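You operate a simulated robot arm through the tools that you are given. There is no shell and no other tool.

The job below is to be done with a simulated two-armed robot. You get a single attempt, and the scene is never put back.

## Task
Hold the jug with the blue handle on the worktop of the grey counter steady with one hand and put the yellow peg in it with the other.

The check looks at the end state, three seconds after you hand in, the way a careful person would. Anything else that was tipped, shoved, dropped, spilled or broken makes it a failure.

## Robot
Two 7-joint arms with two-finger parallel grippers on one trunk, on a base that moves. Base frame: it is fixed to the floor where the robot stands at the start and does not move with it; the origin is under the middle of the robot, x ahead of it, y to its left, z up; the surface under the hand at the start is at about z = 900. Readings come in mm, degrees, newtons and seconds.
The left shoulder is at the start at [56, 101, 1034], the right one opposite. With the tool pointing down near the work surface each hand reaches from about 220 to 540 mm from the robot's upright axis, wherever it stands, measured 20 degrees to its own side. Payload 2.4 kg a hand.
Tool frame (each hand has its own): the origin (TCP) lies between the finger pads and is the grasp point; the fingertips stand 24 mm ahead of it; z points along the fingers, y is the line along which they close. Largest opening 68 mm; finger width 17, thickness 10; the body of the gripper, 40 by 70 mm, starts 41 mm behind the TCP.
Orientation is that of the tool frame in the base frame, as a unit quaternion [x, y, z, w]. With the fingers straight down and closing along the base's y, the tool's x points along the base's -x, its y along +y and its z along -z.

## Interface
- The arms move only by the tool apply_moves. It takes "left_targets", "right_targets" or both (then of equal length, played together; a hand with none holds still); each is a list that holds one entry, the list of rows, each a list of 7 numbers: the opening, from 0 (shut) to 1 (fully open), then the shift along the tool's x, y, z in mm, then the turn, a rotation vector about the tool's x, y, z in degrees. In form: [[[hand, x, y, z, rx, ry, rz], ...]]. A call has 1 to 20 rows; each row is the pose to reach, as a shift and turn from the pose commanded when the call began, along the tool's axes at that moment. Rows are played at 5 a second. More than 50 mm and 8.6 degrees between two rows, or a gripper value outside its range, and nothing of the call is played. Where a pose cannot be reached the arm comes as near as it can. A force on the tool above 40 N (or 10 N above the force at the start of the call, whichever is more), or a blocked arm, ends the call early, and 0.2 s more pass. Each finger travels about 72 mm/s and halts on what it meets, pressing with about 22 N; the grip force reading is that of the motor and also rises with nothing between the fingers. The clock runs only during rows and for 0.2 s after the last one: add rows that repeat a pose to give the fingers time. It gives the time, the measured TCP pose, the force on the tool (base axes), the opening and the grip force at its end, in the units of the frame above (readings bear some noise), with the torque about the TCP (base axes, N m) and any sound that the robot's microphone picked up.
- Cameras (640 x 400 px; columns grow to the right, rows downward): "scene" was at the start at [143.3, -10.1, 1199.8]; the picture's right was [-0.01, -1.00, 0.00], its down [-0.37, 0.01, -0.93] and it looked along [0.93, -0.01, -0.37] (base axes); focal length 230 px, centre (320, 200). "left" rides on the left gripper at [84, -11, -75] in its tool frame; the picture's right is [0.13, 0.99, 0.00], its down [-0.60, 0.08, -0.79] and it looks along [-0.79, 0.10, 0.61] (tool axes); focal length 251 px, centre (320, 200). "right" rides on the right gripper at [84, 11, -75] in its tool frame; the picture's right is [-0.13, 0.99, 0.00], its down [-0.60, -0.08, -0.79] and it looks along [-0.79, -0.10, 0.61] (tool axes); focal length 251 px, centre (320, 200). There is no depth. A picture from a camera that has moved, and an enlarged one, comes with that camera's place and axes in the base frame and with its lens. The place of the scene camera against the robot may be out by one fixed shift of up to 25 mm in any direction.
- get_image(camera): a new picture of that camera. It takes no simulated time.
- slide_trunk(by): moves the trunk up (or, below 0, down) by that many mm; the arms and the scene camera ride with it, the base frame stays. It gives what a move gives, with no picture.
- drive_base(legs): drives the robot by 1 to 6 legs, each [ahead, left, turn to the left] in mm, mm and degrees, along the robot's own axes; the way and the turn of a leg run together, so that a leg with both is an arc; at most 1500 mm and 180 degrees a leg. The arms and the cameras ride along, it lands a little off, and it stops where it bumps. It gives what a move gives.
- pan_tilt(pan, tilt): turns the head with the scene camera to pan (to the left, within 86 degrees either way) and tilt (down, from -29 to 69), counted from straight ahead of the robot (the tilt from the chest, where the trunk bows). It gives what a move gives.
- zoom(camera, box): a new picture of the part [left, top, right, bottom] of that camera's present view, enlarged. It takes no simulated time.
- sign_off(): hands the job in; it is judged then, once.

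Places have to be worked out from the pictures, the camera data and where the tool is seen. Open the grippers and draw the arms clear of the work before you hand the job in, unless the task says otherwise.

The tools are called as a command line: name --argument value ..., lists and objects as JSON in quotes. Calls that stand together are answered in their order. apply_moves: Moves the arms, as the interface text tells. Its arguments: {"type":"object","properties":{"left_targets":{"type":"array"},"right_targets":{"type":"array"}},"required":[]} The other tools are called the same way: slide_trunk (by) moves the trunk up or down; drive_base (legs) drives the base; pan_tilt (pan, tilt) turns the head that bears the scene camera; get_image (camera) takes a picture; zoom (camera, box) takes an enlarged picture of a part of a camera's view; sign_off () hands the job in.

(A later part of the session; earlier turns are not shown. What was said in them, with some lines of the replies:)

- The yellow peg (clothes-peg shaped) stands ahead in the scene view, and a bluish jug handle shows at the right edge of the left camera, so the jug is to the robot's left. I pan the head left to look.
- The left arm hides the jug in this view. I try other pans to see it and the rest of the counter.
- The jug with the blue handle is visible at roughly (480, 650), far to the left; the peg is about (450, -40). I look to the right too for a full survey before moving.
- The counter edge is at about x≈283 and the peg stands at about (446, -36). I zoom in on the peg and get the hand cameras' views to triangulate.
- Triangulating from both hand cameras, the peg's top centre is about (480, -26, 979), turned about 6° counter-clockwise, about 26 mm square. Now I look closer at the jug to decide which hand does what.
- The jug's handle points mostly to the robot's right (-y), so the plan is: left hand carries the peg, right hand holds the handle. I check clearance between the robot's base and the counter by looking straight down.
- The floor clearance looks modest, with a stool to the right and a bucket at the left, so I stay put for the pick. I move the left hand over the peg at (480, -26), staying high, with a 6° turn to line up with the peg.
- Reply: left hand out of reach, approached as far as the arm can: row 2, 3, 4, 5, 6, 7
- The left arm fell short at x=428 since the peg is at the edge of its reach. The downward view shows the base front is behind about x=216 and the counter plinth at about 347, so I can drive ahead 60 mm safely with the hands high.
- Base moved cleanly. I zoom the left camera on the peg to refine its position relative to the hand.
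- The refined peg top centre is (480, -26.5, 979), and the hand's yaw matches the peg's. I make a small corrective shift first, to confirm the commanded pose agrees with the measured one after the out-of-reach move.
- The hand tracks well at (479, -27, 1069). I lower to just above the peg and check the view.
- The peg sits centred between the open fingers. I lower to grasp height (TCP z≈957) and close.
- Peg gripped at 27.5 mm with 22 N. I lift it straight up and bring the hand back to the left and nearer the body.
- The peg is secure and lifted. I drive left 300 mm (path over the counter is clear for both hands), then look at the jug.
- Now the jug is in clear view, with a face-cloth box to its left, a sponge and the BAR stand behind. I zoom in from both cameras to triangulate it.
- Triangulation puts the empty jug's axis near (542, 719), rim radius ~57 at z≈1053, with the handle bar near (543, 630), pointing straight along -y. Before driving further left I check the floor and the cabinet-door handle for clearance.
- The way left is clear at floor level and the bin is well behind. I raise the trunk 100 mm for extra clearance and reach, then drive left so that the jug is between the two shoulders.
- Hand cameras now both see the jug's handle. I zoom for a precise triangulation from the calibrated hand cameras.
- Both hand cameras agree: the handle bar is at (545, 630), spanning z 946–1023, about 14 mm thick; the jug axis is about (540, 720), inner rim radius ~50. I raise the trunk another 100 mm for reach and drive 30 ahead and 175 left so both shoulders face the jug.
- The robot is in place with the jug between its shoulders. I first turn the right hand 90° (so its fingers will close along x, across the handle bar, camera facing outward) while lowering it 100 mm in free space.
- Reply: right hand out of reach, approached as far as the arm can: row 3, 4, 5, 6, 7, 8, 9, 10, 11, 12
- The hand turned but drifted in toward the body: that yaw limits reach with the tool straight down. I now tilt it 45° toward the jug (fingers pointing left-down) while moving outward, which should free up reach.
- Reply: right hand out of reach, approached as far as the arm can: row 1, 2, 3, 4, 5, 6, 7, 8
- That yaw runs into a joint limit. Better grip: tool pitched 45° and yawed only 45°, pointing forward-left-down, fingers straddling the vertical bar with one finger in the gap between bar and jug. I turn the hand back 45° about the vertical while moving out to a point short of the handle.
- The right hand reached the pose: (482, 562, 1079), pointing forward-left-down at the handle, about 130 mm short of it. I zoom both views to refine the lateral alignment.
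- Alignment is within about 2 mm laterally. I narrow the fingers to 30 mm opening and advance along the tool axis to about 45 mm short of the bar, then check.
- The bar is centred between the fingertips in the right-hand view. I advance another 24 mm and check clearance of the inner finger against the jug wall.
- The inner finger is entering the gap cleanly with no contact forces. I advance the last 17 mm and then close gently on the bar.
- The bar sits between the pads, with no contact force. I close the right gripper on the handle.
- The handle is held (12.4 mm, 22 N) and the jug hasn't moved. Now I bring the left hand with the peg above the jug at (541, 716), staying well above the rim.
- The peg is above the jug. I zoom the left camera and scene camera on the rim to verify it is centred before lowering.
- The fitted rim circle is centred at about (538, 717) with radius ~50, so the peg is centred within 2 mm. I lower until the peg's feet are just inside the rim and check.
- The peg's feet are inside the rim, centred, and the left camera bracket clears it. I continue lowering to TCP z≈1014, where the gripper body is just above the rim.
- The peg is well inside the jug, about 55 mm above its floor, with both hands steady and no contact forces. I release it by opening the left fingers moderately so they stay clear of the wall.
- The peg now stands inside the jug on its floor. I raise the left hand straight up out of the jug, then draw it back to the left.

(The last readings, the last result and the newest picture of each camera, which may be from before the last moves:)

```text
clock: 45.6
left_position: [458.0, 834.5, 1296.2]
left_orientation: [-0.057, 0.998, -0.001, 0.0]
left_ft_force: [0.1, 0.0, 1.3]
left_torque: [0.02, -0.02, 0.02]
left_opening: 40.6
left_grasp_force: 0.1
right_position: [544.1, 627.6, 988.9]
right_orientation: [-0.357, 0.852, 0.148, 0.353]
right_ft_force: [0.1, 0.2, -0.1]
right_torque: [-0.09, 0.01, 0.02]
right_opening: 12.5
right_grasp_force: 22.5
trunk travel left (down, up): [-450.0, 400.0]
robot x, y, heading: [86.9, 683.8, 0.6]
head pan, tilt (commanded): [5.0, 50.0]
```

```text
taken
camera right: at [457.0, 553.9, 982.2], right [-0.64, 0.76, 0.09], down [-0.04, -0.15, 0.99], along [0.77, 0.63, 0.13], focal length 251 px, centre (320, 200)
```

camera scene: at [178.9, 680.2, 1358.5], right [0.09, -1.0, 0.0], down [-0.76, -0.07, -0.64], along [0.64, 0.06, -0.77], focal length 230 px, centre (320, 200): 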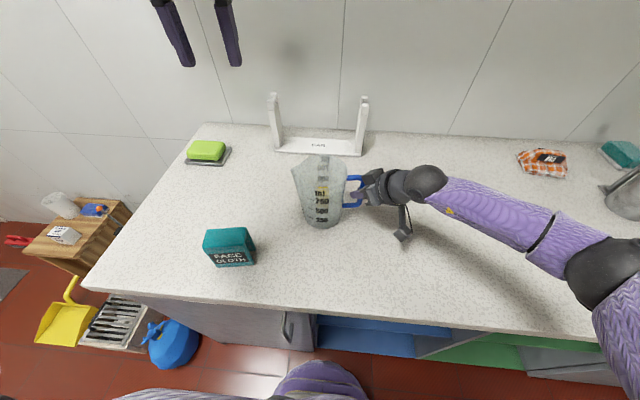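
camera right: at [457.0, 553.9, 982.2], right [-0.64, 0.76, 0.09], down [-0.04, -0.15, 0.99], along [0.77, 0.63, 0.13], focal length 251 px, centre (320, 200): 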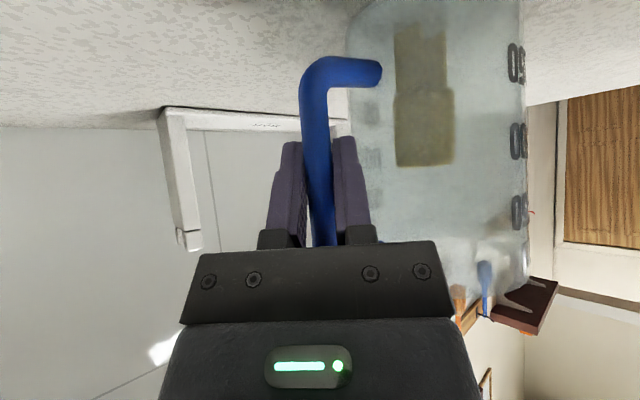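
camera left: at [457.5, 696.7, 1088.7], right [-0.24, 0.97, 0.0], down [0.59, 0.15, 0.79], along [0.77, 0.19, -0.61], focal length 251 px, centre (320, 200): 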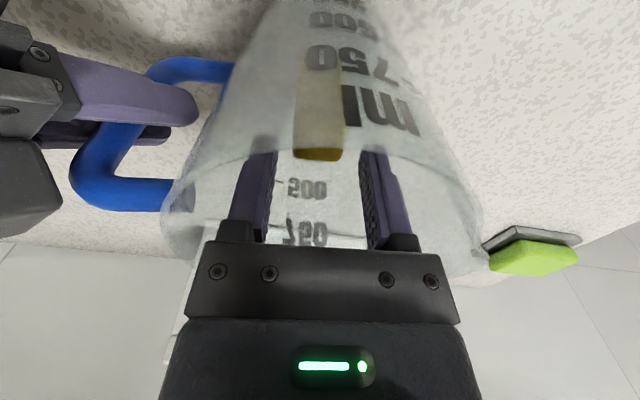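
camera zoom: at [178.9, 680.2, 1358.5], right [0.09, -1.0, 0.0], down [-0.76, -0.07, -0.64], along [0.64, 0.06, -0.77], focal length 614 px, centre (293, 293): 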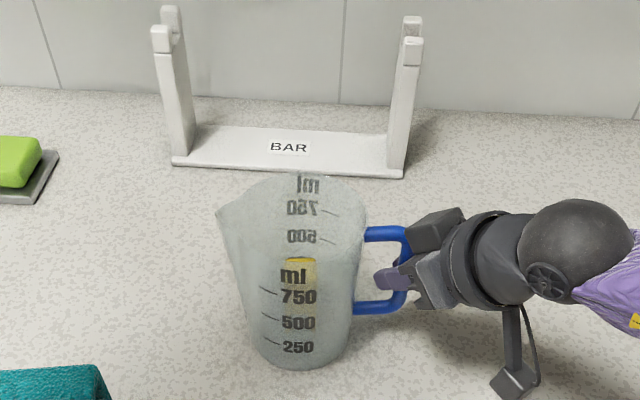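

The peg stands in the jug and the jug is upright and unmoved. I open the right fingers to the same 30 mm used on entry and check before backing out.

apply_moves --right_targets '[[[0.25, 0, 0, 0, 0, 0, 0], [0.35, 0, 0, 0, 0, 0, 0], [0.44, 0, 0, 0, 0, 0, 0], [0.44, 0, 0, 0, 0, 0, 0]]]'

get_image --camera "right"

zoom --camera "scene" --box '[260, 90, 400, 240]'

```text
clock: 46.6
left_position: [458.2, 833.6, 1295.7]
left_orientation: [-0.056, 0.998, 0.0, 0.0]
left_ft_force: [-0.9, 0.5, -0.3]
left_torque: [0.04, -0.03, 0.02]
left_opening: 40.6
left_grasp_force: 0.2
right_position: [544.5, 628.0, 987.9]
right_orientation: [-0.356, 0.852, 0.148, 0.354]
right_ft_force: [-1.1, 0.1, 0.9]
right_torque: [-0.03, -0.01, -0.02]
right_opening: 29.9
right_grasp_force: 0.1
trunk travel left (down, up): [-450.0, 400.0]
robot x, y, heading: [79.6, 682.4, 0.5]
head pan, tilt (commanded): [5.0, 50.0]
```

```text
taken
camera right: at [457.3, 554.1, 982.1], right [-0.64, 0.76, 0.09], down [-0.04, -0.15, 0.99], along [0.77, 0.63, 0.13], focal length 251 px, centre (320, 200)
```

right: 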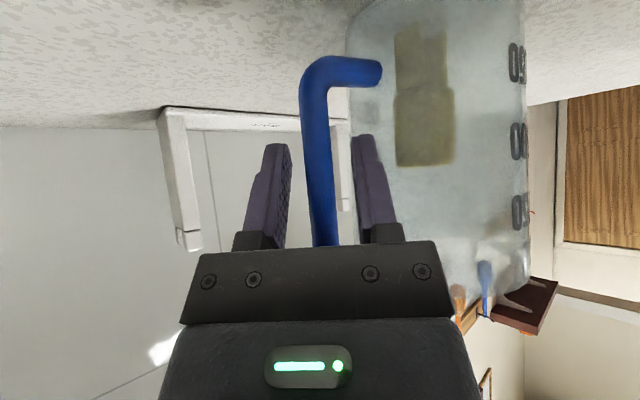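

```text
2.67 times, centred on (330, 165) of scene
camera zoom: at [179.3, 680.3, 1358.5], right [0.09, -1.0, 0.0], down [-0.76, -0.07, -0.64], along [0.64, 0.06, -0.77], focal length 614 px, centre (293, 293)
```

zoom: 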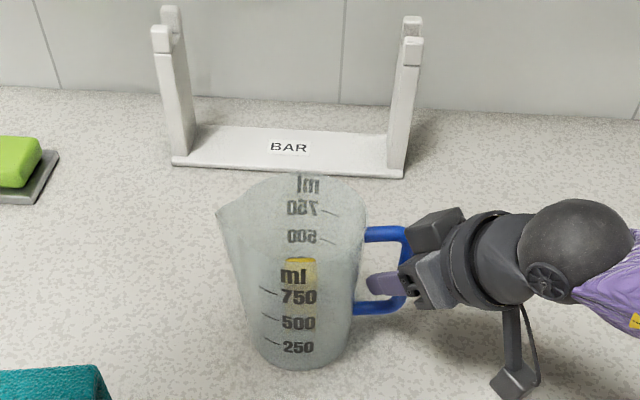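

The fingers are open with the bar free between them on both sides. I back the right hand out along its tool axis, slowly at first.

apply_moves --right_targets '[[[0.44, 0, 0, -10, 0, 0, 0], [0.44, 0, 0, -20, 0, 0, 0], [0.44, 0, 0, -35, 0, 0, 0], [0.44, 0, 0, -55, 0, 0, 0], [0.44, 0, 0, -80, 0, 0, 0], [0.44, 0, 0, -110, 0, 0, 0], [0.44, 0, 0, -130, 0, 0, 0]]]'

get_image --camera "right"

get_image --camera "scene"

get_image --camera "left"

```text
clock: 48.2
left_position: [458.1, 832.6, 1297.5]
left_orientation: [-0.056, 0.998, 0.0, 0.0]
left_ft_force: [0.0, 0.4, -0.9]
left_torque: [0.02, -0.01, 0.02]
left_opening: 40.6
left_grasp_force: 0.0
right_position: [478.8, 562.7, 1080.5]
right_orientation: [-0.357, 0.852, 0.148, 0.353]
right_ft_force: [0.2, 0.0, 0.0]
right_torque: [0.01, 0.0, -0.01]
right_opening: 30.0
right_grasp_force: 0.0
trunk travel left (down, up): [-450.0, 400.0]
robot x, y, heading: [89.0, 679.4, 0.5]
head pan, tilt (commanded): [5.0, 50.0]
```

```text
taken
camera right: at [392.8, 488.4, 1076.0], right [-0.64, 0.76, 0.09], down [-0.04, -0.15, 0.99], along [0.77, 0.63, 0.13], focal length 251 px, centre (320, 200)
```

right: 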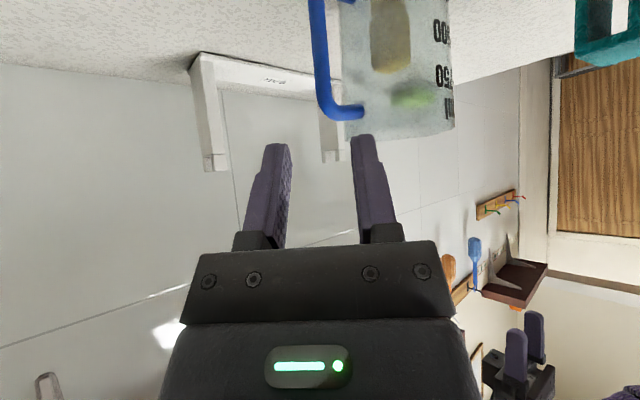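

```text
taken
camera scene: at [179.1, 680.2, 1358.5], right [0.09, -1.0, 0.0], down [-0.76, -0.07, -0.64], along [0.64, 0.06, -0.77], focal length 230 px, centre (320, 200)
```

scene: 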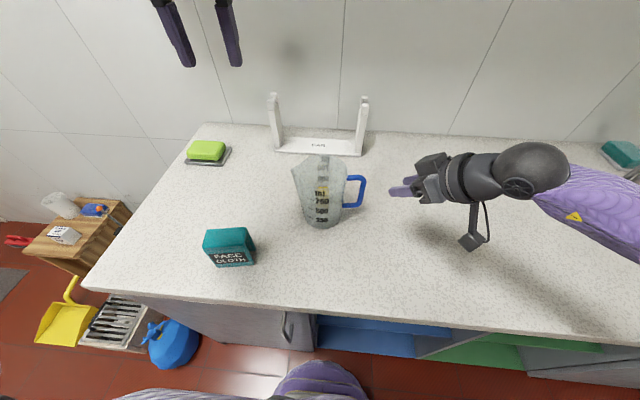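

```text
taken
camera left: at [375.1, 814.5, 1370.6], right [-0.24, 0.97, 0.0], down [0.59, 0.15, 0.79], along [0.77, 0.19, -0.61], focal length 251 px, centre (320, 200)
```

left: 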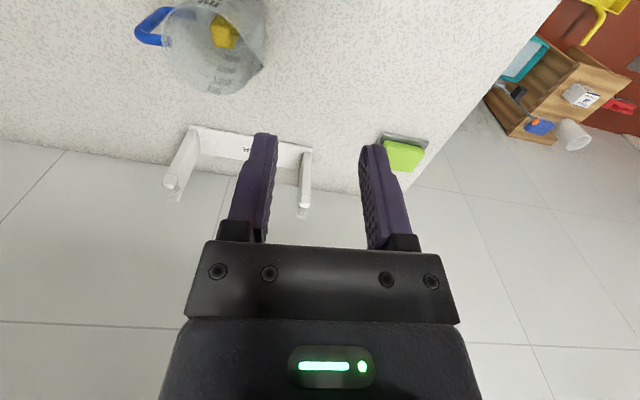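

The jug stands upright where it was with the peg inside, and both hands are out. I open both grippers fully and draw the right arm further back and up.

apply_moves --right_targets '[[[0.7, 0, 0, -25, 0, 0, 0], [1, 0, 0, -50, 0, 0, 0], [1, -10, 0, -70, 0, 0, 0], [1, -20, 0, -80, 0, 0, 0], [1, -20, 0, -80, 0, 0, 0]]]' --left_targets '[[[0.7, 0, 0, 0, 0, 0, 0], [0.85, 0, 0, 0, 0, 0, 0], [1, 0, 0, 0, 0, 0, 0], [1, 0, 0, 0, 0, 0, 0], [1, 0, 0, 0, 0, 0, 0]]]'

get_image --camera "scene"

zoom --camera "left" --box '[120, 0, 300, 110]'

zoom --camera "scene" --box '[250, 80, 410, 250]'

```text
clock: 49.4
left_position: [458.7, 833.4, 1296.5]
left_orientation: [-0.055, 0.999, -0.001, 0.0]
left_ft_force: [0.9, 0.6, 0.2]
left_torque: [-0.03, 0.01, 0.03]
left_opening: 68.1
left_grasp_force: 0.0
right_position: [447.7, 534.4, 1152.0]
right_orientation: [-0.355, 0.853, 0.146, 0.353]
right_ft_force: [-0.2, 0.1, -0.5]
right_torque: [-0.02, 0.02, 0.02]
right_opening: 67.9
right_grasp_force: 0.0
right hand out of reach, approached as far as the arm can: row 3
trunk travel left (down, up): [-450.0, 400.0]
robot x, y, heading: [89.0, 680.3, 0.3]
head pan, tilt (commanded): [5.0, 50.0]
```

```text
taken
camera scene: at [179.1, 680.3, 1358.5], right [0.09, -1.0, 0.0], down [-0.76, -0.07, -0.64], along [0.64, 0.06, -0.77], focal length 230 px, centre (320, 200)
```

scene: 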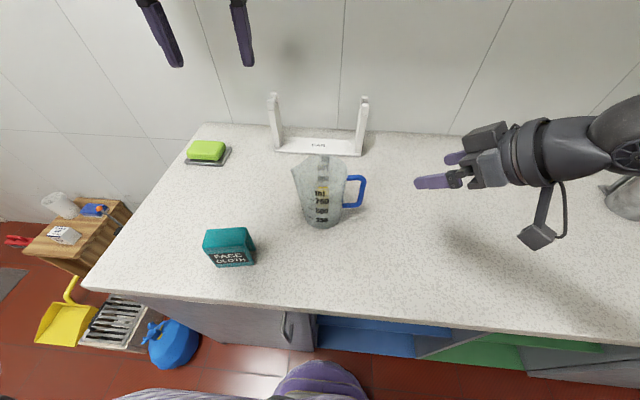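

```text
3.56 times, centred on (210, 55) of left
camera zoom: at [375.2, 814.5, 1370.6], right [-0.24, 0.97, 0.0], down [0.59, 0.15, 0.79], along [0.77, 0.19, -0.61], focal length 894 px, centre (711, 716)
```

zoom: 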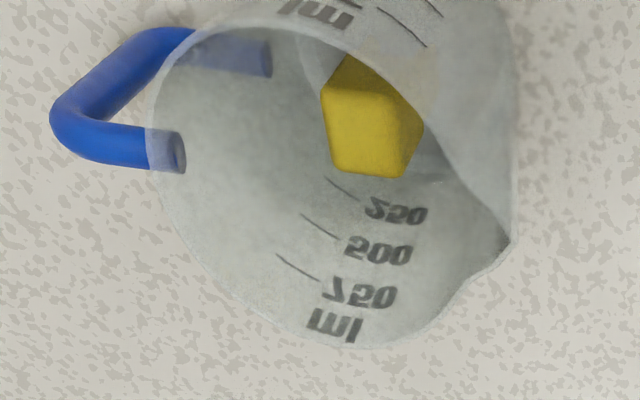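

```text
2.35 times, centred on (330, 165) of scene
camera zoom: at [179.1, 680.3, 1358.5], right [0.09, -1.0, 0.0], down [-0.76, -0.07, -0.64], along [0.64, 0.06, -0.77], focal length 542 px, centre (296, 282)
```

zoom: 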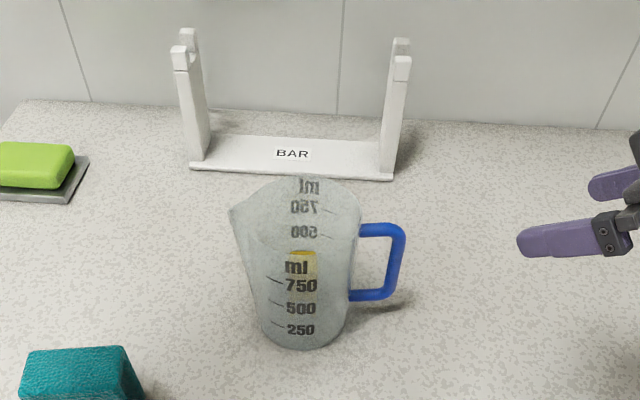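

The peg stands inside the upright jug, which is where it was. Both grippers are open and clear, and nothing else has moved. I hand the job in.

sign_off

```text
The job is handed in.
```

The yellow peg is in the blue-handled jug. The right hand held the handle while the left hand lowered the peg in and let it go.

- **Peg:** I released it about 55 mm above the jug's floor, with the gripper body just above the rim. It landed standing upright.
- **Jug:** the last pictures show it upright, in the place it started.
- **Surroundings:** I saw nothing else moved, tipped or touched in the pictures. The hands picked up no contact forces beyond the two grips, and no bumps were reported while driving.
- **Robot:** both grippers are open, and both hands are drawn back from the jug. The base ended about 680 mm to the left of where it started and 85 mm further ahead.

I handed the job in, but no result came back.
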